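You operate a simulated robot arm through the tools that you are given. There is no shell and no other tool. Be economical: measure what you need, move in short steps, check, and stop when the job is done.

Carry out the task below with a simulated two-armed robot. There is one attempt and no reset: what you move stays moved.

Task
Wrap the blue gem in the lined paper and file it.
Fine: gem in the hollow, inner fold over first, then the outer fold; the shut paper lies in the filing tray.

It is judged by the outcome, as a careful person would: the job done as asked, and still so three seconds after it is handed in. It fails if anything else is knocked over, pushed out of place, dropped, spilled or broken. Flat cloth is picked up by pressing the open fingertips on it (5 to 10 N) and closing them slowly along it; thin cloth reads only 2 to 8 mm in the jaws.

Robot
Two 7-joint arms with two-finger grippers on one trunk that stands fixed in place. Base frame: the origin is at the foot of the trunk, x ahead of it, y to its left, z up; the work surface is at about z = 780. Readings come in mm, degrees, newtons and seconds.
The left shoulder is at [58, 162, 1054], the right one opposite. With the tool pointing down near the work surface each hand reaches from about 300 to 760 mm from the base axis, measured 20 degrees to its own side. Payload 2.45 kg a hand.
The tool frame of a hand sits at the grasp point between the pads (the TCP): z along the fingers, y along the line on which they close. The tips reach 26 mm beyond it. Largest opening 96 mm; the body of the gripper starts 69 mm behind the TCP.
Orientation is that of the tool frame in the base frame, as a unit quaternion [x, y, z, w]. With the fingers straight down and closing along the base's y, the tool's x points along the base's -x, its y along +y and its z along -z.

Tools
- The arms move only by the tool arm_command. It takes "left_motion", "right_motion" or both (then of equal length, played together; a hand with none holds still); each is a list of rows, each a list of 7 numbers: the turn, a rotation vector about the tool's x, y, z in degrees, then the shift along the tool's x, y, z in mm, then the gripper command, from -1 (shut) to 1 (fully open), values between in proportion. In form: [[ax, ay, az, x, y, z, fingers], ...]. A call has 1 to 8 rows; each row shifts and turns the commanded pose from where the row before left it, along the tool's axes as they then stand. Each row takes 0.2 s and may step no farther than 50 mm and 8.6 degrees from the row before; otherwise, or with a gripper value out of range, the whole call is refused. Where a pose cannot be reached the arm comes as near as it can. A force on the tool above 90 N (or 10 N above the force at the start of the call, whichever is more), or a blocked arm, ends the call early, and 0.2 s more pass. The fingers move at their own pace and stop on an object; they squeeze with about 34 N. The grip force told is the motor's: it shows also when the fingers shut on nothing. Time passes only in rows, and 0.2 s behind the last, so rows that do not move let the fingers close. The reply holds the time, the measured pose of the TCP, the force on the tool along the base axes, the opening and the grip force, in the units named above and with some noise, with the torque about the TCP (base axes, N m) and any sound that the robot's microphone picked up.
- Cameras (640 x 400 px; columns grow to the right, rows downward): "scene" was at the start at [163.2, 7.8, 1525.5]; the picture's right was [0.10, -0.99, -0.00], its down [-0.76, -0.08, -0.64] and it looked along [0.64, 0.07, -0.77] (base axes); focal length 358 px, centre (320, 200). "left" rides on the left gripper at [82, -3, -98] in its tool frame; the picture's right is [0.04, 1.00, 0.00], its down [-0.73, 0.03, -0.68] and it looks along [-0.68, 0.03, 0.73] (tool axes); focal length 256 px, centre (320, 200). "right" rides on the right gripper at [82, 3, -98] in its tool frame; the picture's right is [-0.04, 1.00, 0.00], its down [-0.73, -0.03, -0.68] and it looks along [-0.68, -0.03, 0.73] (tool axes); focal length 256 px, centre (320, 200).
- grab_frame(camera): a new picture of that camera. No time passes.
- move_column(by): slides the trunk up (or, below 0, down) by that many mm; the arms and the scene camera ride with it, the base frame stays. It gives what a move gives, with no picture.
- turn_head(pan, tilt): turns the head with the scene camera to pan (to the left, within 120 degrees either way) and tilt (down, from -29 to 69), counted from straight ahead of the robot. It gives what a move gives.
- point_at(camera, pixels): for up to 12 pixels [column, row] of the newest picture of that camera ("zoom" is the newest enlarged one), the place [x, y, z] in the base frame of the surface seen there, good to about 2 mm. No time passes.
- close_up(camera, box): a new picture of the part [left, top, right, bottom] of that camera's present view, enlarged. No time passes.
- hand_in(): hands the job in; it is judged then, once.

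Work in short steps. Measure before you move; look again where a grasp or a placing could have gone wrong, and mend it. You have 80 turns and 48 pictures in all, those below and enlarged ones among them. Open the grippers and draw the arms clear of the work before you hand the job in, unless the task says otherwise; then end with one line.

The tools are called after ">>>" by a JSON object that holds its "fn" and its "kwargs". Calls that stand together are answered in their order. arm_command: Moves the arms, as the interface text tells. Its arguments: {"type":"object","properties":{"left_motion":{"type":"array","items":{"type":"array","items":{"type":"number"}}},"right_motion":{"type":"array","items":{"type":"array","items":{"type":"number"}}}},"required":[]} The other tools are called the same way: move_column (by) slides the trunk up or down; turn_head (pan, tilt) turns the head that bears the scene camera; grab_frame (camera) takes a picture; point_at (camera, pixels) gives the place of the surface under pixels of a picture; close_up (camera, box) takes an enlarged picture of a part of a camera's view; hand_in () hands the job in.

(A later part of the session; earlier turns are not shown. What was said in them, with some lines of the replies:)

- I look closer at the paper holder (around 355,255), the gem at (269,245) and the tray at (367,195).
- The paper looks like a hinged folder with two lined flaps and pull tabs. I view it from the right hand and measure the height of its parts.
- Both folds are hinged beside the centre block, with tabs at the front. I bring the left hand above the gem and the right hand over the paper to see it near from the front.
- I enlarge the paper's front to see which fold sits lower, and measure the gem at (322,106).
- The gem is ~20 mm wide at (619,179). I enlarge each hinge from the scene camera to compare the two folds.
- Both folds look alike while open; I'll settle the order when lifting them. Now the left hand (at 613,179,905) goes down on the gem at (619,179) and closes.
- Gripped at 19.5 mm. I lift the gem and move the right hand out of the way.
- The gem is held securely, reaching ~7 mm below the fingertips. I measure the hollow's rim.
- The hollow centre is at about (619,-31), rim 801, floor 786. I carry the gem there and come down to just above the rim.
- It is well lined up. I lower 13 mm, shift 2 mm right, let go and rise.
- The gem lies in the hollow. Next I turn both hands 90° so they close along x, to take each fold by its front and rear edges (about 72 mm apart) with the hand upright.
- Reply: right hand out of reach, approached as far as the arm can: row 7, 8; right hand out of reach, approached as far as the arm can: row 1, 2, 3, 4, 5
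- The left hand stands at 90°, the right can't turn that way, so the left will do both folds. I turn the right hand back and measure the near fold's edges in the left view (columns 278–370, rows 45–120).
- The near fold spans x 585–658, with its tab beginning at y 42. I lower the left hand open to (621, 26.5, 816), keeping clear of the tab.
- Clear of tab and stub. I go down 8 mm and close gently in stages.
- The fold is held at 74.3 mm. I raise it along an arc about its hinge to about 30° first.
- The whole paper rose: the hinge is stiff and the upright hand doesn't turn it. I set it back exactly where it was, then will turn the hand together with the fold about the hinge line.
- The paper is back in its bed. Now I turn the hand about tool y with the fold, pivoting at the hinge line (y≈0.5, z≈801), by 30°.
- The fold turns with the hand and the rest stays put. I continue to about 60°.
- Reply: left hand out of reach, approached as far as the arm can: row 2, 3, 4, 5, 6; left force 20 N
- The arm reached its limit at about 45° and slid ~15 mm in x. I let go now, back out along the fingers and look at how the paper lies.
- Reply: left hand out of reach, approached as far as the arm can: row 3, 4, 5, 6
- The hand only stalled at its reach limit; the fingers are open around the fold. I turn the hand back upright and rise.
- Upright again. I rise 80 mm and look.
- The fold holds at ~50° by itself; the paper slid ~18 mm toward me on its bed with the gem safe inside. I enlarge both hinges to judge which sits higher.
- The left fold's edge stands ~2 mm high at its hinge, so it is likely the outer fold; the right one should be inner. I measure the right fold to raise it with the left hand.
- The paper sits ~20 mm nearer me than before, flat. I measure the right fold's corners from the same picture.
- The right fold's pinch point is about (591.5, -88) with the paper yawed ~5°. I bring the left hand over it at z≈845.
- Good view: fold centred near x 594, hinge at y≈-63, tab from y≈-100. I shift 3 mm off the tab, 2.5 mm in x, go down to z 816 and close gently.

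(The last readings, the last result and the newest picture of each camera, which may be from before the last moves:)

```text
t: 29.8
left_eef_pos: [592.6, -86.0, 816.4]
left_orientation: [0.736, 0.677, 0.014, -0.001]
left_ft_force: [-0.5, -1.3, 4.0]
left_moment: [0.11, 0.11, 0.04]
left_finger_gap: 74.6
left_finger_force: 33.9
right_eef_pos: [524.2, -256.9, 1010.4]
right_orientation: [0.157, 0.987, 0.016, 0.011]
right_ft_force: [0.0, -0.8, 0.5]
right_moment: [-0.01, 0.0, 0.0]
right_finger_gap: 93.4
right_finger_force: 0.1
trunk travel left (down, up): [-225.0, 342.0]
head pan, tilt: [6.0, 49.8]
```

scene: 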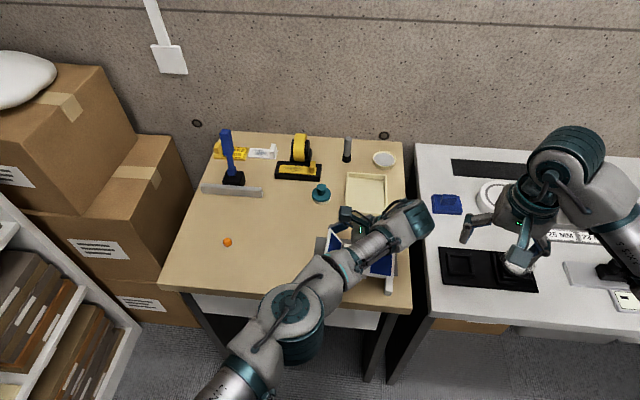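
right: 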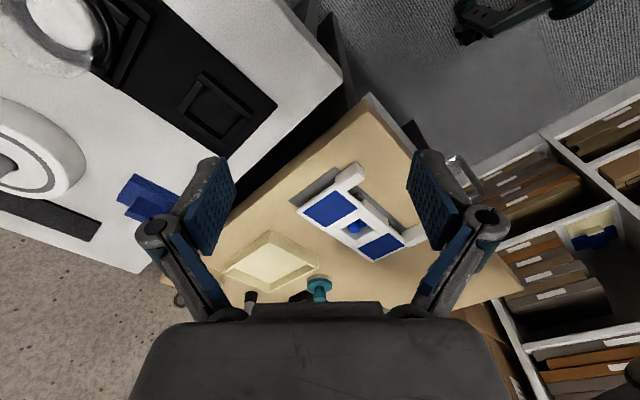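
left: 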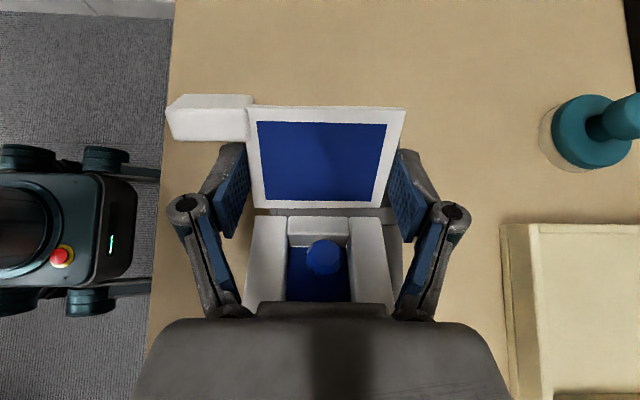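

Held at 74.6 mm. I turn it up 30° about the hinge, the hand leaning toward +y.

>>> {"fn": "arm_command", "kwargs": {"left_motion": [[0, -5, 0, 1.34, 0, -2.01, 0.4], [0, -5, 0, 1.34, 0, -2.01, 0.4], [0, -5, 0, 1.34, 0, -2.01, 0.4], [0, -5, 0, 1.34, 0, -2.01, 0.4], [0, -5, 0, 1.34, 0, -2.01, 0.4], [0, -5, 0, 1.34, 0, -2.01, 0.4]]}}

>>> {"fn": "arm_command", "kwargs": {"left_motion": [[0, -5, 0, 1.34, 0, -2.01, 0.4], [0, -5, 0, 1.34, 0, -2.01, 0.4]]}}

>>> {"fn": "grab_frame", "kwargs": {"camera": "scene"}}

```text
t: 31.2
left_eef_pos: [593.1, -74.6, 828.9]
left_orientation: [0.714, 0.654, -0.177, 0.176]
left_ft_force: [3.9, -0.5, 16.3]
left_moment: [0.27, -0.26, 0.12]
left_finger_gap: 74.1
left_finger_force: 34.3
right_eef_pos: [523.8, -257.5, 1010.4]
right_orientation: [0.155, 0.988, 0.015, 0.012]
right_ft_force: [0.2, 0.7, -0.7]
right_moment: [0.01, 0.01, 0.01]
right_finger_gap: 93.5
right_finger_force: 0.1
trunk travel left (down, up): [-225.0, 342.0]
head pan, tilt: [6.0, 49.8]
```

```text
t: 31.8
left_eef_pos: [594.9, -70.4, 831.1]
left_orientation: [0.696, 0.636, -0.239, 0.233]
left_ft_force: [6.1, 0.7, 20.3]
left_moment: [0.28, -0.16, -0.1]
left_finger_gap: 74.4
left_finger_force: 34.1
right_eef_pos: [523.8, -256.1, 1009.9]
right_orientation: [0.157, 0.987, 0.015, 0.012]
right_ft_force: [0.7, 0.1, -1.2]
right_moment: [0.0, -0.08, 0.0]
right_finger_gap: 93.7
right_finger_force: 0.0
trunk travel left (down, up): [-225.0, 342.0]
head pan, tilt: [6.0, 49.8]
```

```text
16 pictures are left
```

scene: 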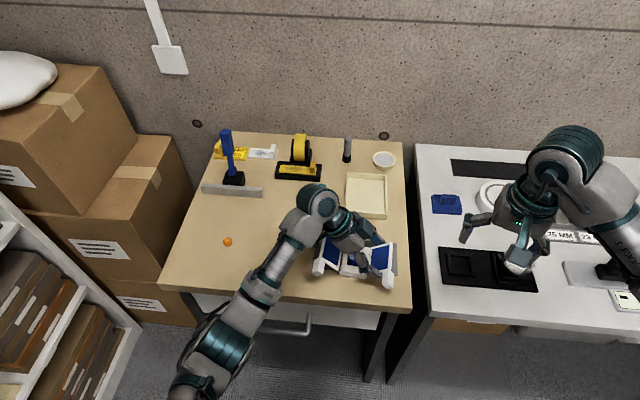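

It is at 40° with the hand pressing down 20 N, so I lift slightly more while turning 10° further, then let go and back out along the fingers.

>>> {"fn": "arm_command", "kwargs": {"left_motion": [[0, -5, 0, 1.0, 0, -2.8, 0.4], [0, -5, 0, 1.0, 0, -2.8, 0.4], [0, 0, 0, 0, 0, 0, 1], [0, 0, 0, 0, 0, 0, 1], [0, 0, 0, 0, 0, -10, 1], [0, 0, 0, 0, 0, -15, 1], [0, 0, 0, 0, 0, -15, 1]]}}

>>> {"fn": "arm_command", "kwargs": {"left_motion": [[0, 8, 0, 0, 0, -10, 1], [0, 8, 0, 0, 0, -20, 1], [0, 8, 0, 0, 0, -20, 1], [0, 8, 0, 0, 0, -20, 1], [0, 8, 0, 10, 0, -20, 1], [0, 8, 0, 40, 0, -10, 1], [0, 0, 0, 50, 0, 0, 1], [0, 0, 0, 50, 0, 0, 0.5]]}}

>>> {"fn": "close_up", "kwargs": {"camera": "scene", "box": [298, 210, 410, 280]}}

```text
t: 33.4
left_eef_pos: [596.3, -35.2, 857.2]
left_orientation: [0.673, 0.614, -0.3, 0.284]
left_ft_force: [-0.1, -0.2, -1.1]
left_moment: [0.01, 0.01, 0.01]
left_finger_gap: 96.1
left_finger_force: 0.0
right_eef_pos: [524.9, -257.1, 1008.9]
right_orientation: [0.156, 0.988, 0.014, 0.01]
right_ft_force: [-0.6, 0.9, -0.1]
right_moment: [0.01, 0.0, -0.01]
right_finger_gap: 93.6
right_finger_force: 0.0
trunk travel left (down, up): [-225.0, 342.0]
head pan, tilt: [6.0, 49.8]
```

```text
t: 35.2
left_eef_pos: [613.1, 162.2, 931.3]
left_orientation: [0.737, 0.676, 0.0, 0.012]
left_ft_force: [0.0, 0.6, -0.1]
left_moment: [0.0, 0.0, -0.01]
left_finger_gap: 71.9
left_finger_force: 0.0
right_eef_pos: [524.3, -253.5, 1010.1]
right_orientation: [0.156, 0.988, 0.013, 0.012]
right_ft_force: [-0.5, 0.0, -0.1]
right_moment: [-0.04, 0.0, -0.02]
right_finger_gap: 93.5
right_finger_force: 0.1
trunk travel left (down, up): [-225.0, 342.0]
head pan, tilt: [6.0, 49.8]
```

```text
5.71 times, centred on (354, 245) of scene
```

zoom: 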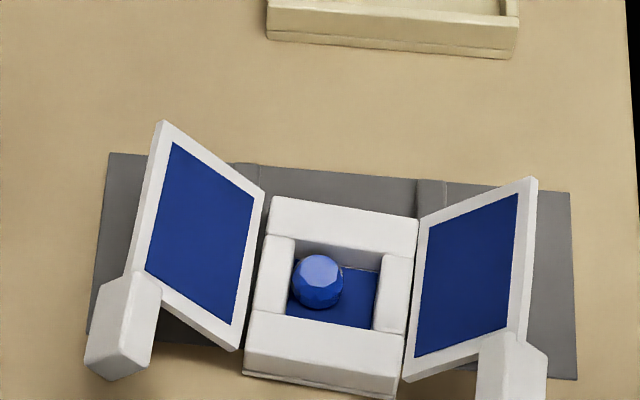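

Both folds now stand at ~50°. I measure points along each fold's inner edge and the block edges to compare hinge heights.

>>> {"fn": "close_up", "kwargs": {"camera": "scene", "box": [332, 232, 380, 262]}}

>>> {"fn": "point_at", "kwargs": {"camera": "zoom", "pixels": [[140, 70], [130, 110], [125, 150], [115, 200], [105, 250], [95, 300], [535, 150], [530, 190], [525, 230], [520, 270], [515, 320], [510, 350]]}}

>>> {"fn": "point_at", "kwargs": {"camera": "zoom", "pixels": [[100, 100], [60, 150], [60, 200], [20, 150], [80, 50], [30, 100], [560, 150], [600, 150], [560, 250], [600, 250], [620, 150], [540, 250]]}}

```text
13.33 times, centred on (356, 247) of scene
```

zoom: 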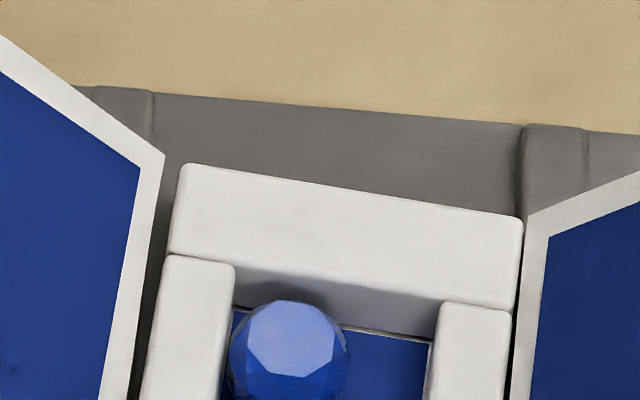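

```text
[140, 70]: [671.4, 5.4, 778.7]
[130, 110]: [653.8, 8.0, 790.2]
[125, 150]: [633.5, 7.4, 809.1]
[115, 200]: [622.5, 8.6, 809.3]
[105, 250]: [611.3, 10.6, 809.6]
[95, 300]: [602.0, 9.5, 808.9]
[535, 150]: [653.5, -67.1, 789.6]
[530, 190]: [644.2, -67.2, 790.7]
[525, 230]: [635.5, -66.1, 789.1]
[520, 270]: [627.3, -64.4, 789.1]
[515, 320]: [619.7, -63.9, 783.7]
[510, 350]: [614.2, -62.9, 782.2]
```

```text
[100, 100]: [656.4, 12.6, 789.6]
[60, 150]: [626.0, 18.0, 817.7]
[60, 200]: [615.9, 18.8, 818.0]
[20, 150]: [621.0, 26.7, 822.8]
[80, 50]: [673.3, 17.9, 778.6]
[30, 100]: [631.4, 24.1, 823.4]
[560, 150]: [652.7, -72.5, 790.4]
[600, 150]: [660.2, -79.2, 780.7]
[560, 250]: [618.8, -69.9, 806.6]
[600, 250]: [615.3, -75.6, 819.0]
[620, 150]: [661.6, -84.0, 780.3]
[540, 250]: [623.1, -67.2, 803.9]
```

The left fold's inner corner (165,155) stands above the block line while the right one (527,215) is level: the right fold is the inner one. I bring the closed right hand to its outer side at y≈-140 to push it over first.

>>> {"fn": "arm_command", "kwargs": {"right_motion": [[0, 0, -6.5, 0, 0, 0, -1], [0, 0, -6.5, 0, 0, 0, -1], [0, 0, 0, -12.2, 24, 20, -1], [0, 0, 0, -12.2, 24, 30, -1], [0, 0, 0, -12.2, 24, 34, -1], [0, 0, 0, -12.2, 24, 34, -1], [0, 0, 0, -12.2, 20, 34, -1], [0, 0, 0, 0, 0, 0, -1]]}}

>>> {"fn": "close_up", "kwargs": {"camera": "scene", "box": [298, 190, 442, 280]}}

```text
t: 37.0
left_eef_pos: [612.8, 159.8, 933.2]
left_orientation: [0.737, 0.676, 0.0, 0.011]
left_ft_force: [0.1, 1.5, 0.8]
left_moment: [-0.01, 0.01, 0.01]
left_finger_gap: 72.1
left_finger_force: 0.1
right_eef_pos: [601.0, -141.6, 864.5]
right_orientation: [0.044, 0.999, 0.013, 0.013]
right_ft_force: [0.5, 0.6, -0.4]
right_moment: [0.01, 0.0, 0.01]
right_finger_gap: 0.0
right_finger_force: 28.7
trunk travel left (down, up): [-225.0, 342.0]
head pan, tilt: [6.0, 49.8]
```

```text
4.44 times, centred on (370, 235) of scene
```

zoom: 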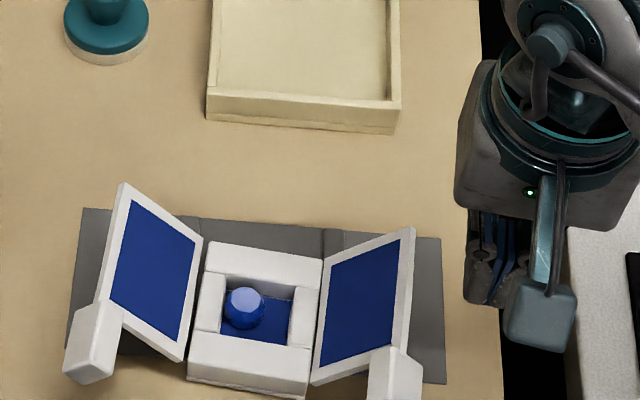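

Aligned beside the fold. I lower 10 mm and push slowly toward +y until about upright.

>>> {"fn": "arm_command", "kwargs": {"right_motion": [[0, 0, 0, 3, 5, 10, -1], [0, 0, 0, 1, 15, 0, -1], [0, 0, 0, 1, 10, 0, -1], [0, 0, 0, 0.8, 8, 0, -1], [0, 0, 0, 0.8, 8, 0, -1], [0, 0, 0, 0.8, 8, 0, -1], [0, 0, 0, 0.8, 8, 0, -1]]}}

>>> {"fn": "close_up", "kwargs": {"camera": "scene", "box": [298, 200, 426, 280]}}

```text
t: 38.6
left_eef_pos: [615.5, 166.8, 928.5]
left_orientation: [0.736, 0.677, -0.003, 0.012]
left_ft_force: [0.2, -0.2, -0.5]
left_moment: [-0.01, -0.04, 0.01]
left_finger_gap: 71.7
left_finger_force: 0.0
right_eef_pos: [597.4, -71.0, 851.6]
right_orientation: [0.042, 0.999, 0.009, 0.011]
right_ft_force: [-0.6, 0.1, 0.8]
right_moment: [0.0, -0.04, 0.0]
right_finger_gap: 0.2
right_finger_force: 28.4
trunk travel left (down, up): [-225.0, 342.0]
head pan, tilt: [6.0, 49.8]
```

```text
5.00 times, centred on (362, 240) of scene
```

zoom: 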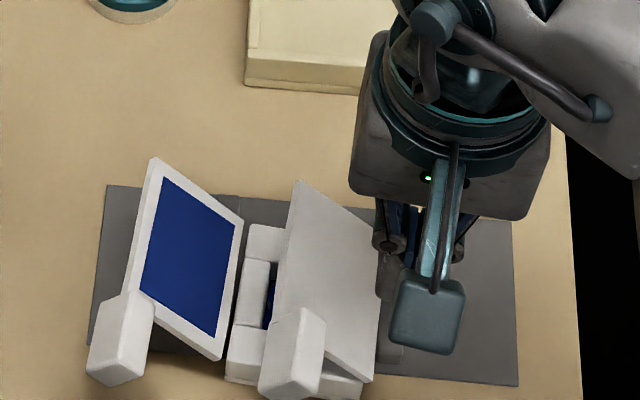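

The inner fold swung past upright with almost no force. I go up, over to y≈-42 and press it down from above.

>>> {"fn": "arm_command", "kwargs": {"right_motion": [[0, 0, 0, 0, -4, -20, -1], [0, 0, 0, 0, 0, -22, -1], [0, 0, 0, 0, 16, 0, -1], [0, 0, 0, 0, 17, 0, -1], [0, 0, 0, 0, 0, 15, -1], [0, 0, 0, 0, 0, 15, -1], [0, 0, 0, 0, 0, 12, -1], [0, 0, 0, 0, 0, 10, -1]]}}

>>> {"fn": "arm_command", "kwargs": {"right_motion": [[0, 0, 0, 0, 0, 5, -1], [0, 0, 0, 0, 0, 3, -1], [0, 0, 0, 0, 0, 0, -1]]}}

>>> {"fn": "close_up", "kwargs": {"camera": "scene", "box": [298, 200, 426, 280]}}

```text
t: 40.4
left_eef_pos: [612.0, 163.6, 930.8]
left_orientation: [0.736, 0.677, -0.001, 0.011]
left_ft_force: [-0.6, 0.4, 0.1]
left_moment: [-0.02, 0.02, 0.0]
left_finger_gap: 72.2
left_finger_force: 0.1
right_eef_pos: [600.6, -46.1, 845.4]
right_orientation: [0.044, 0.999, 0.012, 0.013]
right_ft_force: [-0.4, 0.5, 0.8]
right_moment: [-0.02, 0.0, 0.0]
right_finger_gap: 0.0
right_finger_force: 28.4
trunk travel left (down, up): [-225.0, 342.0]
head pan, tilt: [6.0, 49.8]
```

```text
t: 41.2
left_eef_pos: [612.7, 163.4, 932.6]
left_orientation: [0.736, 0.677, -0.001, 0.012]
left_ft_force: [-0.3, -0.4, -0.4]
left_moment: [-0.07, -0.01, 0.01]
left_finger_gap: 72.1
left_finger_force: 0.2
right_eef_pos: [601.5, -46.8, 835.9]
right_orientation: [0.044, 0.999, 0.011, 0.013]
right_ft_force: [0.1, 1.1, 0.2]
right_moment: [-0.02, 0.01, 0.01]
right_finger_gap: 0.0
right_finger_force: 28.6
trunk travel left (down, up): [-225.0, 342.0]
head pan, tilt: [6.0, 49.8]
```

```text
5.00 times, centred on (362, 240) of scene
```

zoom: 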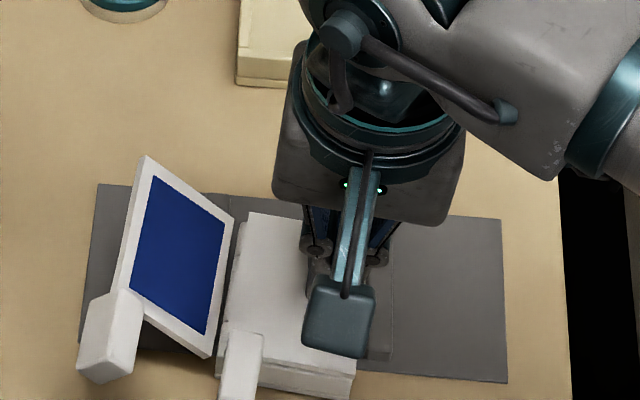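

The inner fold is nearly shut. I press gently until it meets resistance.

>>> {"fn": "arm_command", "kwargs": {"right_motion": [[0, 0, 0, 0, 8, 0, -1], [0, 0, 0, 0, 8, 2, -1], [0, 0, 0, 0, 0, 2, -1], [0, 0, 0, 0, 0, 1.5, -1], [0, 0, 0, 0, 0, 1, -1]]}}

```text
t: 42.4
left_eef_pos: [612.1, 161.5, 934.0]
left_orientation: [0.736, 0.677, 0.001, 0.01]
left_ft_force: [-0.3, 0.6, -0.3]
left_moment: [0.0, 0.03, 0.02]
left_finger_gap: 72.2
left_finger_force: 0.1
right_eef_pos: [601.5, -32.0, 833.1]
right_orientation: [0.043, 0.999, 0.013, 0.015]
right_ft_force: [2.8, 2.1, 12.6]
right_moment: [0.03, 0.05, 0.01]
right_finger_gap: 6.3
right_finger_force: 29.1
trunk travel left (down, up): [-225.0, 342.0]
head pan, tilt: [6.0, 49.8]
```

It presses at 12.6 N. I raise the right hand clear and look.

>>> {"fn": "arm_command", "kwargs": {"right_motion": [[0, 0, 0, 0, 0, -10, -1], [0, 0, 0, 0, -20, -30, -1], [0, 0, 0, 0, -40, -20, -1], [0, 0, 0, 0, -40, -10, -1], [0, 0, 0, 0, -40, 0, -1], [0, 0, 0, 0, -40, 0, -1]]}}

>>> {"fn": "close_up", "kwargs": {"camera": "scene", "box": [298, 210, 410, 280]}}

>>> {"fn": "point_at", "kwargs": {"camera": "zoom", "pixels": [[280, 220], [300, 270], [380, 230], [370, 330], [260, 290], [320, 210], [250, 350], [235, 390], [400, 280], [230, 250], [180, 220], [110, 340]]}}

```text
t: 43.8
left_eef_pos: [611.6, 158.2, 933.9]
left_orientation: [0.737, 0.676, 0.0, 0.01]
left_ft_force: [-1.0, -0.2, -0.4]
left_moment: [0.0, 0.03, -0.03]
left_finger_gap: 72.0
left_finger_force: 0.0
right_eef_pos: [583.8, -215.8, 897.1]
right_orientation: [0.043, 0.999, 0.013, 0.013]
right_ft_force: [1.0, -0.2, -0.8]
right_moment: [0.02, -0.02, -0.01]
right_finger_gap: 0.0
right_finger_force: 29.7
trunk travel left (down, up): [-225.0, 342.0]
head pan, tilt: [6.0, 49.8]
```

```text
5.71 times, centred on (354, 245) of scene
```

zoom: 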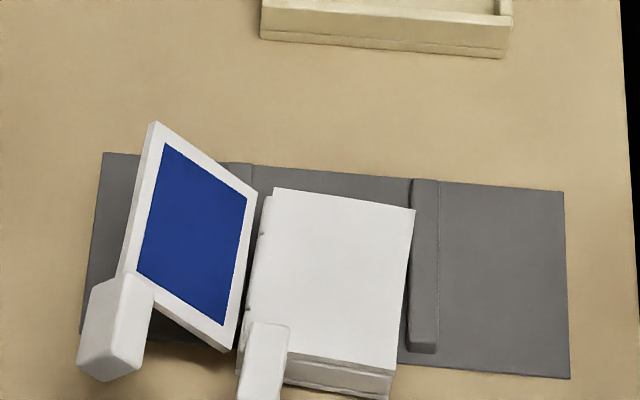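

```text
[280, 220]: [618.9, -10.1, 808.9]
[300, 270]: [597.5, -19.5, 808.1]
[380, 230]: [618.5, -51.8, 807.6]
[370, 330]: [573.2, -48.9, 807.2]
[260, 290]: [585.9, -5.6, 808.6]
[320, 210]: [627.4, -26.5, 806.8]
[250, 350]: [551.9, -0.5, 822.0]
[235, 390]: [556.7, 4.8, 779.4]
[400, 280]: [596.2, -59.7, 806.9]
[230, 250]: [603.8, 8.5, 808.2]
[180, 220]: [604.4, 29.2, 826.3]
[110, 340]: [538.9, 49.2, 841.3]
```

The inner fold lies shut flat. Now the left hand, closed, goes to the outer side of the outer fold (y≈75, tips at z≈828).

>>> {"fn": "arm_command", "kwargs": {"left_motion": [[0, 0, 0, -40, -2.5, 0, -1], [0, 0, 0, -40, -2.5, 20, -1], [0, 0, 0, 0, 0, 30, -1], [0, 0, 0, 0, 0, 28, -1], [0, 0, 0, 0, 0, 0, -1]]}}

>>> {"fn": "arm_command", "kwargs": {"left_motion": [[0, 0, 0, -10, 0.9, 0, -1], [0, 0, 0, -10, 0.9, 0, -1], [0, 0, 0, -10, 0.9, 0, -1], [0, 0, 0, -10, 0.9, 0, -1], [0, 0, 0, -10, 0.9, 0, -1], [0, 0, 0, -10, 0.9, 0, -1], [0, 0, 0, -8, 0.9, 0, -1], [0, 0, 0, -6, 0.9, 0, -1]]}}

>>> {"fn": "close_up", "kwargs": {"camera": "scene", "box": [298, 200, 426, 280]}}

```text
t: 45.0
left_eef_pos: [602.8, 79.6, 855.5]
left_orientation: [0.736, 0.677, 0.0, 0.01]
left_ft_force: [0.1, 0.2, 0.9]
left_moment: [0.0, 0.0, -0.01]
left_finger_gap: 0.0
left_finger_force: 28.7
right_eef_pos: [583.5, -213.9, 897.0]
right_orientation: [0.043, 0.999, 0.013, 0.013]
right_ft_force: [-0.6, 0.1, 0.6]
right_moment: [-0.03, 0.01, 0.0]
right_finger_gap: 0.1
right_finger_force: 28.9
trunk travel left (down, up): [-225.0, 342.0]
head pan, tilt: [6.0, 49.8]
```

```text
t: 46.8
left_eef_pos: [603.4, 5.4, 857.3]
left_orientation: [0.737, 0.676, 0.001, 0.01]
left_ft_force: [1.1, -0.4, 0.4]
left_moment: [0.01, 0.01, 0.04]
left_finger_gap: 0.3
left_finger_force: 28.7
right_eef_pos: [583.3, -216.3, 895.6]
right_orientation: [0.044, 0.999, 0.013, 0.012]
right_ft_force: [0.1, 0.3, 1.6]
right_moment: [-0.01, 0.0, 0.03]
right_finger_gap: 0.1
right_finger_force: 28.9
trunk travel left (down, up): [-225.0, 342.0]
head pan, tilt: [6.0, 49.8]
```

```text
5.00 times, centred on (362, 240) of scene
```

zoom: 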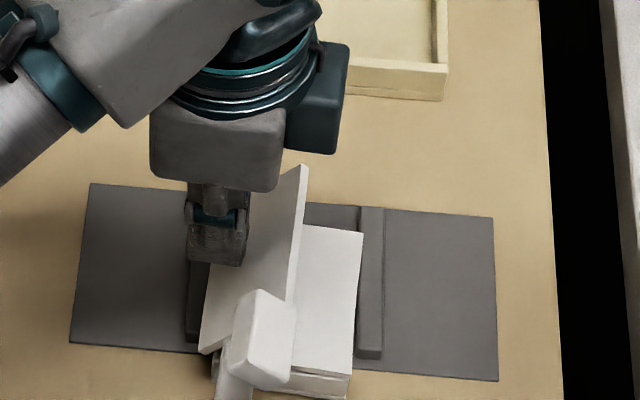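

The outer fold is past upright. I push 8 mm more, rise, go over to y≈-22 and press down.

>>> {"fn": "arm_command", "kwargs": {"left_motion": [[0, 0, 0, -8, 0.7, 0, -1], [0, 0, 0, 3, 0, -20, -1], [0, 0, 0, 0, 0, -20, -1], [0, 0, 0, -12, 1, 0, -1], [0, 0, 0, -11, 1, 0, -1], [0, 0, 0, 0, 0, 15, -1], [0, 0, 0, 0, 0, 15, -1], [0, 0, 0, 0, 0, 13, -1]]}}

>>> {"fn": "arm_command", "kwargs": {"left_motion": [[0, 0, 0, -3, 0, 6, -1], [0, 0, 0, -3, 0, 4, -1], [0, 0, 0, -3, 0, 2, -1], [0, 0, 0, 0, 0, 0, -1]]}}

>>> {"fn": "close_up", "kwargs": {"camera": "scene", "box": [298, 200, 426, 280]}}

```text
t: 48.6
left_eef_pos: [602.3, -23.7, 855.4]
left_orientation: [0.737, 0.676, 0.0, 0.01]
left_ft_force: [-0.4, -0.5, -0.9]
left_moment: [-0.02, 0.04, -0.02]
left_finger_gap: 0.0
left_finger_force: 28.1
right_eef_pos: [584.5, -214.9, 896.0]
right_orientation: [0.044, 0.999, 0.013, 0.013]
right_ft_force: [0.5, -0.2, -0.9]
right_moment: [0.02, 0.01, 0.0]
right_finger_gap: 0.1
right_finger_force: 28.2
trunk travel left (down, up): [-225.0, 342.0]
head pan, tilt: [6.0, 49.8]
```

```text
t: 49.6
left_eef_pos: [602.8, -32.2, 843.4]
left_orientation: [0.737, 0.676, 0.001, 0.01]
left_ft_force: [-0.3, -0.5, -0.3]
left_moment: [0.03, 0.0, 0.02]
left_finger_gap: 0.0
left_finger_force: 28.7
right_eef_pos: [584.2, -215.9, 896.3]
right_orientation: [0.043, 0.999, 0.013, 0.013]
right_ft_force: [-0.8, 0.0, 0.4]
right_moment: [0.02, 0.02, 0.02]
right_finger_gap: 0.0
right_finger_force: 28.2
trunk travel left (down, up): [-225.0, 342.0]
head pan, tilt: [6.0, 49.8]
```

```text
5.00 times, centred on (362, 240) of scene
```

zoom: 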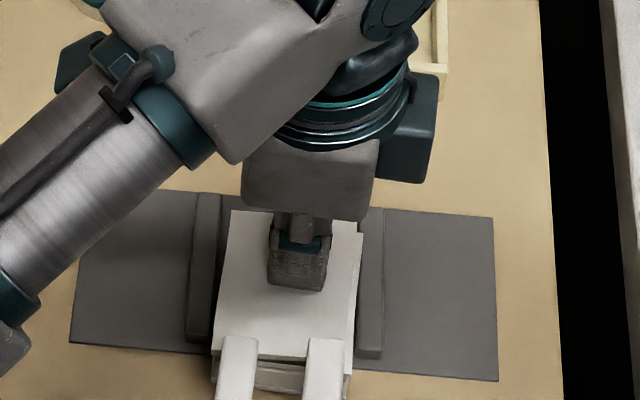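

Both folds lie over. I press gently to seat the outer one.

>>> {"fn": "arm_command", "kwargs": {"left_motion": [[0, 0, 0, 0, 0, 2, -1], [0, 0, 0, 0, 0, 2, -1], [0, 0, 0, 0, 0, 1, -1]]}}

```text
t: 50.4
left_eef_pos: [601.7, -33.2, 838.1]
left_orientation: [0.736, 0.677, 0.001, 0.012]
left_ft_force: [0.6, 0.2, 6.9]
left_moment: [0.04, -0.01, -0.01]
left_finger_gap: 6.0
left_finger_force: 28.4
right_eef_pos: [584.3, -215.3, 897.0]
right_orientation: [0.044, 0.999, 0.013, 0.013]
right_ft_force: [-0.3, -0.1, 0.4]
right_moment: [-0.01, 0.0, 0.01]
right_finger_gap: 0.2
right_finger_force: 28.4
trunk travel left (down, up): [-225.0, 342.0]
head pan, tilt: [6.0, 49.8]
```

The outer fold is seated. I withdraw the left hand to the left, and tilt the right hand forward 30° in preparation to test its reach to the tray.

>>> {"fn": "arm_command", "kwargs": {"left_motion": [[0, 0, 0, 0, 0, -20, -1], [0, 0, 0, 0, 0, -40, -1], [0, 0, 0, 40, 0, -20, -1], [0, 0, 0, 50, 0, 0, -1], [0, 0, 0, 50, 0, 0, -1], [0, 0, 0, 50, 0, 0, -1], [0, 0, 0, 50, 0, 0, -1]], "right_motion": [[0, 0, -5, 0, 0, 0, -1], [0, -7.5, 0, 0, 0, 0, -1], [0, -7.5, 0, 0, 0, 0, -1], [0, -7.5, 0, 0, 0, 0, -1], [0, -7.5, 0, 0, 0, 0, -1], [0, 0, 0, 0, 0, 0, -1], [0, 0, 0, 0, 0, 0, -1]]}}

>>> {"fn": "arm_command", "kwargs": {"right_motion": [[0, 0, 0, -27.3, 23, 20, -1], [0, 0, 0, -27.3, 23, 20, -1], [0, 0, 0, -27.3, 23, 20, -1], [0, 0, 0, -27.3, 23, 20, -1], [0, 0, 0, -27.3, 23, 20, -1], [0, 0, 0, -27.3, 23, 20, -1], [0, 0, 0, -27.3, 23, 20, -1]]}}

>>> {"fn": "close_up", "kwargs": {"camera": "scene", "box": [290, 160, 418, 280]}}

```text
t: 52.0
left_eef_pos: [620.4, 209.5, 913.9]
left_orientation: [0.737, 0.676, -0.001, 0.01]
left_ft_force: [-0.1, -0.6, 0.1]
left_moment: [-0.03, -0.03, 0.05]
left_finger_gap: 0.1
left_finger_force: 28.5
right_eef_pos: [582.9, -214.4, 896.6]
right_orientation: [0.004, 0.962, 0.012, 0.272]
right_ft_force: [0.3, -0.8, -0.1]
right_moment: [0.0, -0.02, 0.01]
right_finger_gap: 0.1
right_finger_force: 29.1
trunk travel left (down, up): [-225.0, 342.0]
head pan, tilt: [6.0, 49.8]
```

```text
t: 53.6
left_eef_pos: [621.4, 211.7, 912.1]
left_orientation: [0.737, 0.676, -0.001, 0.012]
left_ft_force: [0.5, 0.7, 0.0]
left_moment: [-0.07, -0.01, 0.02]
left_finger_gap: 0.0
left_finger_force: 27.7
right_eef_pos: [808.6, -56.3, 881.6]
right_orientation: [0.002, 0.962, 0.009, 0.273]
right_ft_force: [-0.5, 0.6, -0.4]
right_moment: [-0.01, 0.0, 0.0]
right_finger_gap: 0.0
right_finger_force: 28.8
right hand out of reach, approached as far as the arm can: row 7
trunk travel left (down, up): [-225.0, 342.0]
head pan, tilt: [6.0, 49.8]
```

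```text
3.33 times, centred on (354, 220) of scene
```

zoom: 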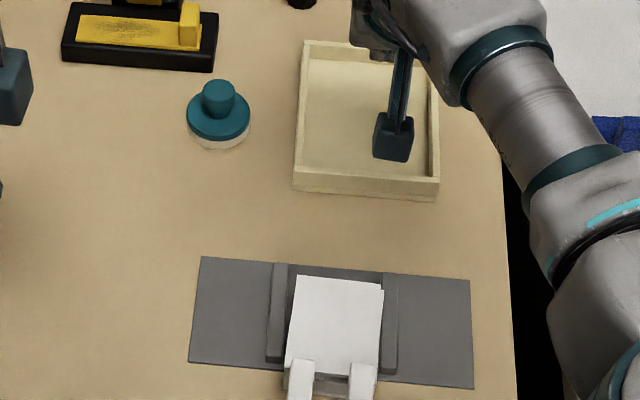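

It reaches x≈808 with a 32° tilt; a bit more tilt will do. I measure the tray's inside and the closed paper from this picture.

>>> {"fn": "point_at", "kwargs": {"camera": "zoom", "pixels": [[310, 100], [305, 170], [360, 182], [350, 172], [330, 120], [425, 175], [433, 120], [310, 62], [340, 62], [340, 48], [301, 110], [420, 182]]}}

>>> {"fn": "point_at", "kwargs": {"camera": "zoom", "pixels": [[300, 282], [380, 292], [290, 355], [372, 362], [335, 320], [300, 395], [362, 395], [284, 380], [345, 376], [387, 330], [279, 310], [330, 380]]}}

```text
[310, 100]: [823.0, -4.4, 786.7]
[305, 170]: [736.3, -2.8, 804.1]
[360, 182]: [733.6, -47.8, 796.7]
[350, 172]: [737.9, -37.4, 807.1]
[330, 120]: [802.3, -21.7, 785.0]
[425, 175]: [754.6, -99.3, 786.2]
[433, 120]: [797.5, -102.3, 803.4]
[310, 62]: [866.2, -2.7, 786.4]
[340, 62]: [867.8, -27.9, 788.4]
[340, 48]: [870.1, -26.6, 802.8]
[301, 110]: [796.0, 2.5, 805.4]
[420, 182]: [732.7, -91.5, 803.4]
```

```text
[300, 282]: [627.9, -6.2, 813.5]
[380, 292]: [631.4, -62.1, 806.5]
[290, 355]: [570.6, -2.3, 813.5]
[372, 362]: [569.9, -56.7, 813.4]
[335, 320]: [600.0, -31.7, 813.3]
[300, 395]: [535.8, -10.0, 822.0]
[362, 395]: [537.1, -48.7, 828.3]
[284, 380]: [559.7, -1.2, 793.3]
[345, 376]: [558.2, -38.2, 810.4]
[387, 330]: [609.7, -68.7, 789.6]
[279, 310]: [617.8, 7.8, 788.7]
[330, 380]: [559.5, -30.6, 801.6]
```

Tray floor 786, inside x 740–868, y -1…-100; closed paper centred at (598,-32), tabs reaching x≈522. I bring the right hand, open and tilted, above (585,-31) on the paper.

>>> {"fn": "arm_command", "kwargs": {"right_motion": [[0, 0, 0, 30, 4.2, -22.2, -1], [0, 0, 0, 30, 4.2, -22.2, 0], [0, 0, 0, 30, 4.2, -22.2, 1], [0, 0, 0, 30, 4.2, -22.2, 1], [0, 0, 0, 30, 4.2, -22.2, 1], [0, 0, 0, 30, 4.2, -22.2, 1], [1.8, 0, 3, 0, 0, 0, 1]]}}

>>> {"fn": "grab_frame", "kwargs": {"camera": "right"}}

```text
t: 55.2
left_eef_pos: [621.5, 212.7, 912.1]
left_orientation: [0.736, 0.677, -0.001, 0.01]
left_ft_force: [-0.1, -0.2, -0.1]
left_moment: [0.02, -0.01, -0.02]
left_finger_gap: 0.0
left_finger_force: 28.8
right_eef_pos: [580.2, -37.3, 901.1]
right_orientation: [0.033, 0.962, 0.003, 0.27]
right_ft_force: [0.4, -0.2, 0.2]
right_moment: [-0.02, 0.01, 0.03]
right_finger_gap: 96.0
right_finger_force: 0.1
trunk travel left (down, up): [-225.0, 342.0]
head pan, tilt: [6.0, 49.8]
```

```text
6 pictures are left
```

right: 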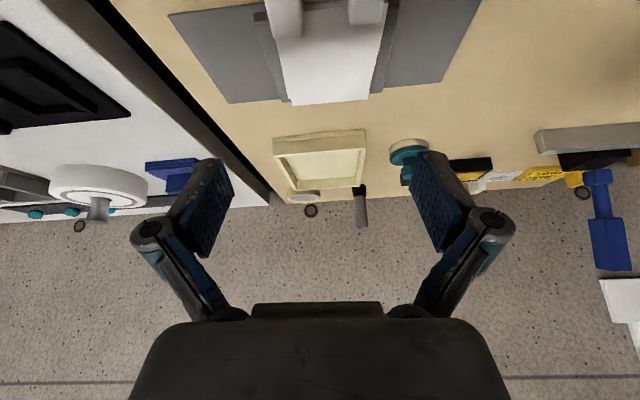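

Aligned well in yaw. I lower to z≈822 and check with no squeeze yet.

>>> {"fn": "arm_command", "kwargs": {"right_motion": [[0, 0, 0, 9.35, 2.1, 17.4, 1], [0, 0, 0, 9.35, 2.1, 17.4, 1], [0, 0, 0, 9.35, 2.1, 17.4, 1], [0, 0, 0, 9.35, 0, 17.4, 1], [0, 0, 0, 0, 0, 0, 1]]}}

>>> {"fn": "close_up", "kwargs": {"camera": "scene", "box": [290, 210, 418, 290]}}

```text
t: 56.4
left_eef_pos: [620.2, 210.0, 912.5]
left_orientation: [0.735, 0.678, 0.001, 0.01]
left_ft_force: [0.2, 0.5, 1.0]
left_moment: [0.03, 0.0, -0.04]
left_finger_gap: 0.1
left_finger_force: 27.8
right_eef_pos: [585.0, -33.0, 823.9]
right_orientation: [0.033, 0.962, 0.003, 0.271]
right_ft_force: [0.1, 0.3, 0.0]
right_moment: [0.01, 0.04, 0.0]
right_finger_gap: 95.9
right_finger_force: 0.2
trunk travel left (down, up): [-225.0, 342.0]
head pan, tilt: [6.0, 49.8]
```

```text
5.00 times, centred on (354, 250) of scene
```

zoom: 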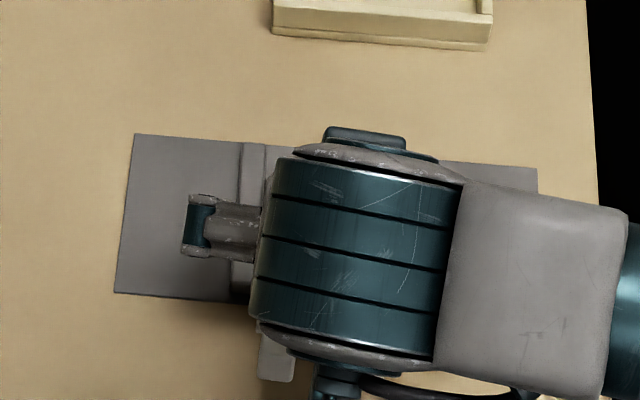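

In place. I shift 1.5 mm left, lower 2 mm and close slowly on the paper's sides.

>>> {"fn": "arm_command", "kwargs": {"right_motion": [[0, 0, 0, 1, 1.5, 1.7, 0.8], [0, 0, 0, 0, 0, 0, 0.65], [0, 0, 0, 0, 0, 0, 0.55], [0, 0, 0, 0, 0, 0, 0.48], [0, 0, 0, 0, 0, 0, 0.42], [0, 0, 0, 0, 0, 0, 0.36], [0, 0, 0, 0, 0, 0, 0.3], [0, 0, 0, 0, 0, 0, 0.25]]}}

```text
t: 58.2
left_eef_pos: [621.6, 210.0, 913.4]
left_orientation: [0.736, 0.677, 0.0, 0.01]
left_ft_force: [0.1, 0.1, -0.2]
left_moment: [0.01, -0.01, 0.02]
left_finger_gap: 0.0
left_finger_force: 28.9
right_eef_pos: [586.2, -30.1, 822.0]
right_orientation: [0.033, 0.962, 0.003, 0.272]
right_ft_force: [0.1, -0.3, 1.0]
right_moment: [-0.05, 0.07, -0.02]
right_finger_gap: 61.6
right_finger_force: 33.9
trunk travel left (down, up): [-225.0, 342.0]
head pan, tilt: [6.0, 49.8]
```

Held at 61.6 mm with 34 N. I lift 55 mm straight up.

>>> {"fn": "arm_command", "kwargs": {"right_motion": [[0, 0, 0, -4, 0, -6.5, 0.2], [0, 0, 0, -5, 0, -8, 0.2], [0, 0, 0, -7, 0, -11.3, 0.2], [0, 0, 0, -7, 0, -11.3, 0.2], [0, 0, 0, -6, 0, -9.7, 0.2], [0, 0, 0, 0, 0, 0, 0.2]]}}

>>> {"fn": "close_up", "kwargs": {"camera": "right", "box": [200, 0, 440, 150]}}

>>> {"fn": "point_at", "kwargs": {"camera": "zoom", "pixels": [[320, 200], [320, 100], [320, 300], [260, 200], [380, 200], [290, 60], [360, 60]]}}

```text
t: 59.6
left_eef_pos: [622.0, 208.9, 913.7]
left_orientation: [0.736, 0.677, 0.0, 0.01]
left_ft_force: [0.0, -0.3, -0.3]
left_moment: [0.03, 0.0, 0.0]
left_finger_gap: 0.0
left_finger_force: 28.8
right_eef_pos: [585.5, -30.5, 877.0]
right_orientation: [0.033, 0.962, 0.003, 0.27]
right_ft_force: [0.0, 0.3, -1.5]
right_moment: [-0.01, 0.03, -0.01]
right_finger_gap: 61.6
right_finger_force: 34.1
trunk travel left (down, up): [-225.0, 342.0]
head pan, tilt: [6.0, 49.8]
```

```text
2.67 times, centred on (320, 75) of right
```

zoom: 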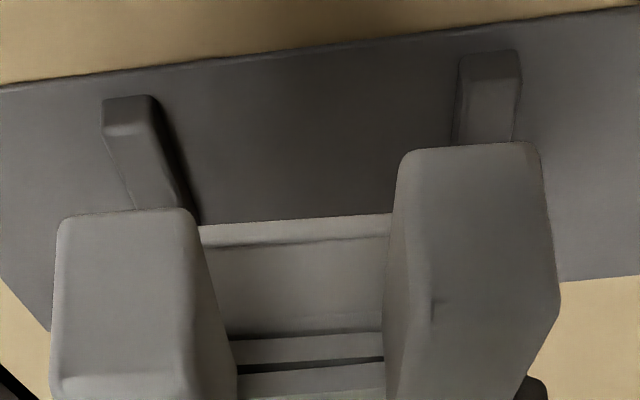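

```text
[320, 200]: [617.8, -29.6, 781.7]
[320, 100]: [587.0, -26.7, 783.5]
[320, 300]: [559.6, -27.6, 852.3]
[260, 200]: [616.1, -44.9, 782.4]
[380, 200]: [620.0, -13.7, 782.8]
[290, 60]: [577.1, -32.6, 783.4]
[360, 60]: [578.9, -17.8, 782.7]
```

The paper is held level, bottom at z≈838. I straighten its yaw and carry it over the tray toward (806,-50).

>>> {"fn": "arm_command", "kwargs": {"right_motion": [[-1.8, 0, -3, 0, 0, -3, 0.2], [0, 0, 0, -26.5, -2.8, 16.5, 0.2], [0, 0, 0, -26.5, -2.8, 16.5, 0.2], [0, 0, 0, -26.5, -2.8, 16.5, 0.2], [0, 0, 0, -26.5, -2.8, 16.5, 0.2], [0, 0, 0, -26.5, -2.8, 16.5, 0.2], [0, 0, 0, -26.5, -2.8, 16.5, 0.2], [0, 0, 0, -22.5, -2.8, 14, 0.2]]}}

```text
t: 61.4
left_eef_pos: [622.1, 210.8, 913.8]
left_orientation: [0.737, 0.676, 0.001, 0.011]
left_ft_force: [-0.9, 0.7, -0.4]
left_moment: [0.0, -0.02, -0.02]
left_finger_gap: 0.0
left_finger_force: 28.3
right_eef_pos: [801.7, -48.0, 876.5]
right_orientation: [0.001, 0.962, 0.011, 0.271]
right_ft_force: [0.5, -0.1, -2.1]
right_moment: [0.0, 0.02, 0.03]
right_finger_gap: 61.5
right_finger_force: 34.2
trunk travel left (down, up): [-225.0, 342.0]
head pan, tilt: [6.0, 49.8]
```

At (802,-48). I lower 30 mm with a further 6 mm in x and check the clearances.

>>> {"fn": "arm_command", "kwargs": {"right_motion": [[0, 0, 0, 3.5, -0.7, 9.6, 0.2], [0, 0, 0, 3.5, -0.7, 9.6, 0.2], [0, 0, 0, 3.5, -0.7, 9.6, 0.2], [0, 0, 0, 0, 0, 0, 0.2]]}}

>>> {"fn": "close_up", "kwargs": {"camera": "scene", "box": [310, 150, 422, 220]}}

>>> {"fn": "point_at", "kwargs": {"camera": "zoom", "pixels": [[320, 200], [240, 200], [240, 250], [240, 300], [300, 300], [280, 330], [220, 360], [350, 360]]}}

```text
t: 62.4
left_eef_pos: [622.3, 208.6, 913.1]
left_orientation: [0.737, 0.676, 0.0, 0.011]
left_ft_force: [0.3, -0.1, -0.3]
left_moment: [0.02, 0.01, -0.01]
left_finger_gap: 0.1
left_finger_force: 28.7
right_eef_pos: [803.2, -53.3, 843.2]
right_orientation: [0.002, 0.962, 0.012, 0.271]
right_ft_force: [0.5, 0.5, -2.3]
right_moment: [0.0, 0.04, -0.01]
right_finger_gap: 61.1
right_finger_force: 34.7
right hand out of reach, approached as far as the arm can: row 3
trunk travel left (down, up): [-225.0, 342.0]
head pan, tilt: [6.0, 49.8]
```

```text
5.71 times, centred on (366, 185) of scene
```

zoom: 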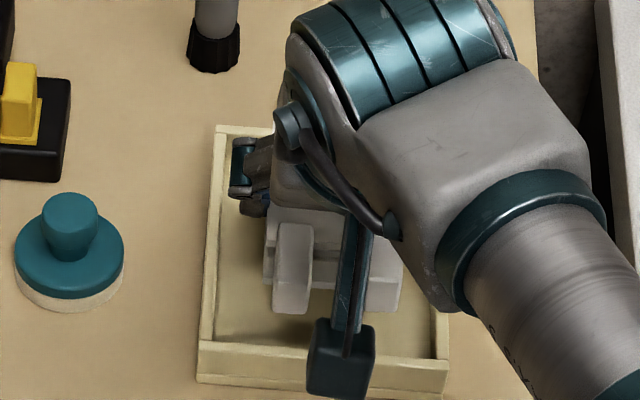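

```text
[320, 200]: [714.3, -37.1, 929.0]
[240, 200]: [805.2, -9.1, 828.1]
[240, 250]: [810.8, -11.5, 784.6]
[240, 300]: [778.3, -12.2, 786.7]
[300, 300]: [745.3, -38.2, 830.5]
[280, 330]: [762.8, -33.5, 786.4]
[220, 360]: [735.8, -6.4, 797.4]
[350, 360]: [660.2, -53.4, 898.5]
```

The arm is at its reach limit, so I use the trunk for the descent: paper bottom is ~804, floor 786. I lower 10 mm by trunk first and then trim x and y.

>>> {"fn": "move_column", "kwargs": {"by": -10}}

>>> {"fn": "arm_command", "kwargs": {"right_motion": [[0, 0, 0, -2.5, 2.5, 1.5, 0.2], [0, 0, 0, 0, 0, 0, 0.2]]}}

```text
t: 63.0
left_eef_pos: [621.2, 208.9, 905.4]
left_orientation: [0.736, 0.677, 0.001, 0.01]
left_ft_force: [-0.6, 0.4, 0.4]
left_moment: [0.0, 0.01, 0.02]
left_finger_gap: 0.0
left_finger_force: 28.3
right_eef_pos: [801.2, -52.2, 835.1]
right_orientation: [0.004, 0.962, 0.011, 0.271]
right_ft_force: [-1.1, -0.2, -2.2]
right_moment: [-0.01, 0.02, -0.03]
right_finger_gap: 61.5
right_finger_force: 34.2
trunk travel left (down, up): [-215.0, 352.0]
head pan, tilt: [6.0, 49.8]
```

```text
t: 63.6
left_eef_pos: [621.8, 209.4, 903.9]
left_orientation: [0.736, 0.677, 0.0, 0.01]
left_ft_force: [-0.2, -0.2, -0.5]
left_moment: [0.03, -0.01, -0.01]
left_finger_gap: 0.0
left_finger_force: 28.7
right_eef_pos: [806.5, -48.8, 833.8]
right_orientation: [0.003, 0.962, 0.011, 0.272]
right_ft_force: [-0.2, 0.0, -1.9]
right_moment: [-0.03, 0.02, -0.01]
right_finger_gap: 61.5
right_finger_force: 34.3
trunk travel left (down, up): [-215.0, 352.0]
head pan, tilt: [6.0, 49.8]
```

Now at (806.5,-48.8), bottom ≈795. I lower 6 mm, then 2 mm more, watching the force.

>>> {"fn": "move_column", "kwargs": {"by": -6}}

>>> {"fn": "move_column", "kwargs": {"by": -2}}

```text
t: 64.1
left_eef_pos: [621.1, 209.9, 897.4]
left_orientation: [0.736, 0.677, 0.0, 0.01]
left_ft_force: [-0.2, 0.5, 0.4]
left_moment: [-0.01, 0.01, 0.01]
left_finger_gap: 0.0
left_finger_force: 28.3
right_eef_pos: [806.8, -49.5, 828.8]
right_orientation: [0.003, 0.962, 0.011, 0.272]
right_ft_force: [1.3, 1.7, 1.4]
right_moment: [0.08, 0.05, -0.01]
right_finger_gap: 61.7
right_finger_force: 33.8
trunk travel left (down, up): [-209.0, 358.0]
head pan, tilt: [6.0, 49.8]
```

```text
t: 64.7
left_eef_pos: [621.8, 209.0, 896.5]
left_orientation: [0.736, 0.677, -0.001, 0.011]
left_ft_force: [0.0, -0.2, 0.2]
left_moment: [-0.03, 0.0, -0.02]
left_finger_gap: 0.0
left_finger_force: 28.0
right_eef_pos: [805.6, -49.8, 827.2]
right_orientation: [0.003, 0.962, 0.012, 0.273]
right_ft_force: [4.2, 2.2, 10.6]
right_moment: [0.08, 0.18, -0.07]
right_finger_gap: 61.1
right_finger_force: 34.3
trunk travel left (down, up): [-207.0, 360.0]
head pan, tilt: [6.0, 49.8]
```

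Resting with 10 N. I open only to ~69 mm (the tray walls are near), then rise by the trunk.

>>> {"fn": "arm_command", "kwargs": {"right_motion": [[0, 0, 0, 0, 0, 0, 0.33], [0, 0, 0, 0, 0, 0, 0.38], [0, 0, 0, 0, 0, 0, 0.42], [0, 0, 0, 0, 0, 0, 0.42]]}}

>>> {"fn": "move_column", "kwargs": {"by": 15}}

>>> {"fn": "move_column", "kwargs": {"by": 60}}

>>> {"fn": "arm_command", "kwargs": {"right_motion": [[0, 0, 0, 0, 0, -20, 0.42], [0, 0, 0, 10, -30, -15, 0.42], [0, 0, 0, 10, -40, -15, 0.42], [0, 0, 0, 20, -40, -15, 0.42], [0, 0, 0, 20, -40, -15, 0.42], [0, 0, 0, 20, -40, -15, 0.42]]}}

>>> {"fn": "close_up", "kwargs": {"camera": "scene", "box": [310, 150, 438, 230]}}

>>> {"fn": "point_at", "kwargs": {"camera": "zoom", "pixels": [[250, 180], [290, 180], [230, 220], [310, 220], [270, 200], [240, 260], [290, 260]]}}

```text
t: 65.7
left_eef_pos: [622.2, 209.1, 895.6]
left_orientation: [0.736, 0.677, 0.0, 0.011]
left_ft_force: [0.8, -0.8, 0.3]
left_moment: [0.02, 0.0, 0.03]
left_finger_gap: 0.3
left_finger_force: 28.3
right_eef_pos: [804.8, -50.5, 825.8]
right_orientation: [0.003, 0.962, 0.012, 0.272]
right_ft_force: [-0.2, 0.2, 0.2]
right_moment: [-0.04, 0.0, 0.01]
right_finger_gap: 68.2
right_finger_force: 0.0
trunk travel left (down, up): [-207.0, 360.0]
head pan, tilt: [6.0, 49.8]
```

```text
t: 66.3
left_eef_pos: [622.0, 210.5, 909.6]
left_orientation: [0.737, 0.676, -0.001, 0.01]
left_ft_force: [0.1, 0.2, -0.4]
left_moment: [-0.02, -0.02, 0.02]
left_finger_gap: 0.0
left_finger_force: 28.4
right_eef_pos: [805.3, -49.3, 838.1]
right_orientation: [0.003, 0.963, 0.011, 0.271]
right_ft_force: [0.8, 0.9, 0.4]
right_moment: [-0.03, -0.01, 0.0]
right_finger_gap: 68.1
right_finger_force: 0.1
trunk travel left (down, up): [-222.0, 345.0]
head pan, tilt: [6.0, 49.8]
```

```text
t: 67.3
left_eef_pos: [622.9, 210.4, 968.9]
left_orientation: [0.735, 0.677, 0.0, 0.009]
left_ft_force: [0.6, 0.0, -0.1]
left_moment: [0.0, 0.03, 0.02]
left_finger_gap: 0.1
left_finger_force: 28.5
right_eef_pos: [803.2, -50.6, 948.6]
right_orientation: [0.003, 0.954, 0.011, 0.301]
right_ft_force: [0.6, 0.3, -0.9]
right_moment: [0.03, 0.0, -0.01]
right_finger_gap: 68.1
right_finger_force: 0.1
trunk travel left (down, up): [-282.0, 285.0]
head pan, tilt: [6.0, 49.8]
```

```text
t: 68.7
left_eef_pos: [621.3, 207.3, 972.7]
left_orientation: [0.736, 0.677, 0.0, 0.009]
left_ft_force: [-0.2, -0.4, 0.4]
left_moment: [-0.01, 0.02, -0.02]
left_finger_gap: 0.4
left_finger_force: 28.8
right_eef_pos: [676.8, -247.2, 975.9]
right_orientation: [0.002, 0.953, 0.014, 0.302]
right_ft_force: [0.0, 0.7, -0.1]
right_moment: [0.03, -0.02, 0.04]
right_finger_gap: 68.0
right_finger_force: 0.1
trunk travel left (down, up): [-282.0, 285.0]
head pan, tilt: [6.0, 49.8]
```

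```text
5.00 times, centred on (374, 190) of scene
```

zoom: 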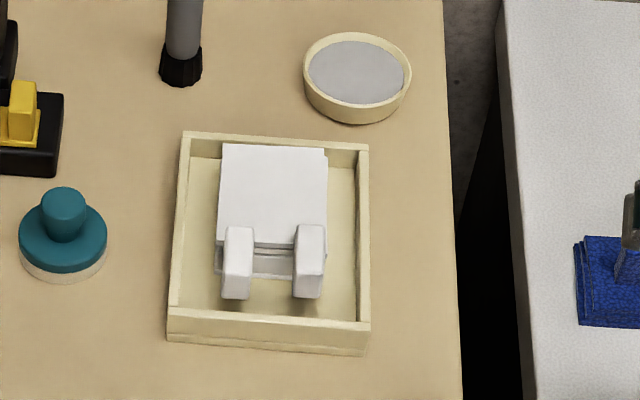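

```text
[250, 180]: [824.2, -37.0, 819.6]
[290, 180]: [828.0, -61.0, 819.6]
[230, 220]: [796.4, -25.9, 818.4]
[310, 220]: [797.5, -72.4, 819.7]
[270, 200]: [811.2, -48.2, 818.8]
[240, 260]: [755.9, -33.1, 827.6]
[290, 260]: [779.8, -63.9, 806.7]
```

The shut paper lies flat inside the tray, with both tabs inside the walls and nothing else disturbed. I open both grippers and draw back.

>>> {"fn": "arm_command", "kwargs": {"left_motion": [[0, 0, 0, 0, 0, -10, 0.5], [0, 0, 0, 0, 0, -10, 1], [0, 0, 0, 0, 0, 0, 1], [0, 0, 0, 0, 0, 0, 1]], "right_motion": [[0, 0, 0, 10, 0, -10, 0.7], [0, 0, 0, 10, 0, -10, 1], [0, 0, 0, 0, 0, 0, 1], [0, 0, 0, 0, 0, 0, 1]]}}

>>> {"fn": "grab_frame", "kwargs": {"camera": "scene"}}

```text
t: 69.7
left_eef_pos: [621.6, 207.9, 991.5]
left_orientation: [0.737, 0.676, 0.001, 0.01]
left_ft_force: [-0.4, -0.7, 0.6]
left_moment: [0.0, -0.01, 0.0]
left_finger_gap: 96.0
left_finger_force: 0.1
right_eef_pos: [651.1, -245.4, 980.6]
right_orientation: [0.002, 0.953, 0.013, 0.304]
right_ft_force: [-0.1, 0.1, 0.5]
right_moment: [0.0, 0.05, 0.0]
right_finger_gap: 95.9
right_finger_force: 0.0
trunk travel left (down, up): [-282.0, 285.0]
head pan, tilt: [6.0, 49.8]
```

```text
1 pictures are left
```

scene: 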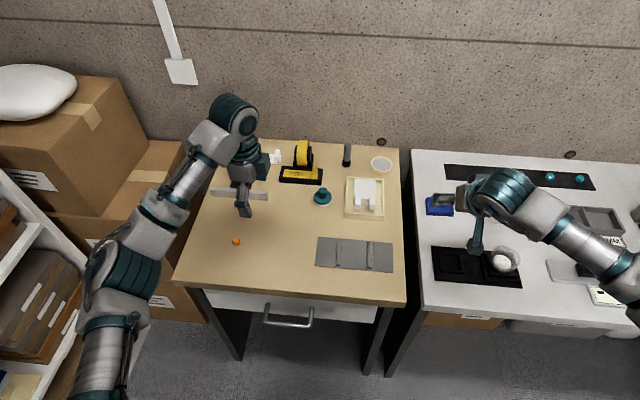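

The picture shows the paper shut in the tray at (365,195), both hands clear and open; I hand in.

>>> {"fn": "hand_in", "kwargs": {}}

```text
The job is handed in.
```

The blue gem is in the hollow of the lined paper, both folds are shut, and the paper lies flat in the filing tray. I folded the right fold first, then the left. The folds aren't marked, so I took the right one as inner because its hinge sits about 2 mm lower.
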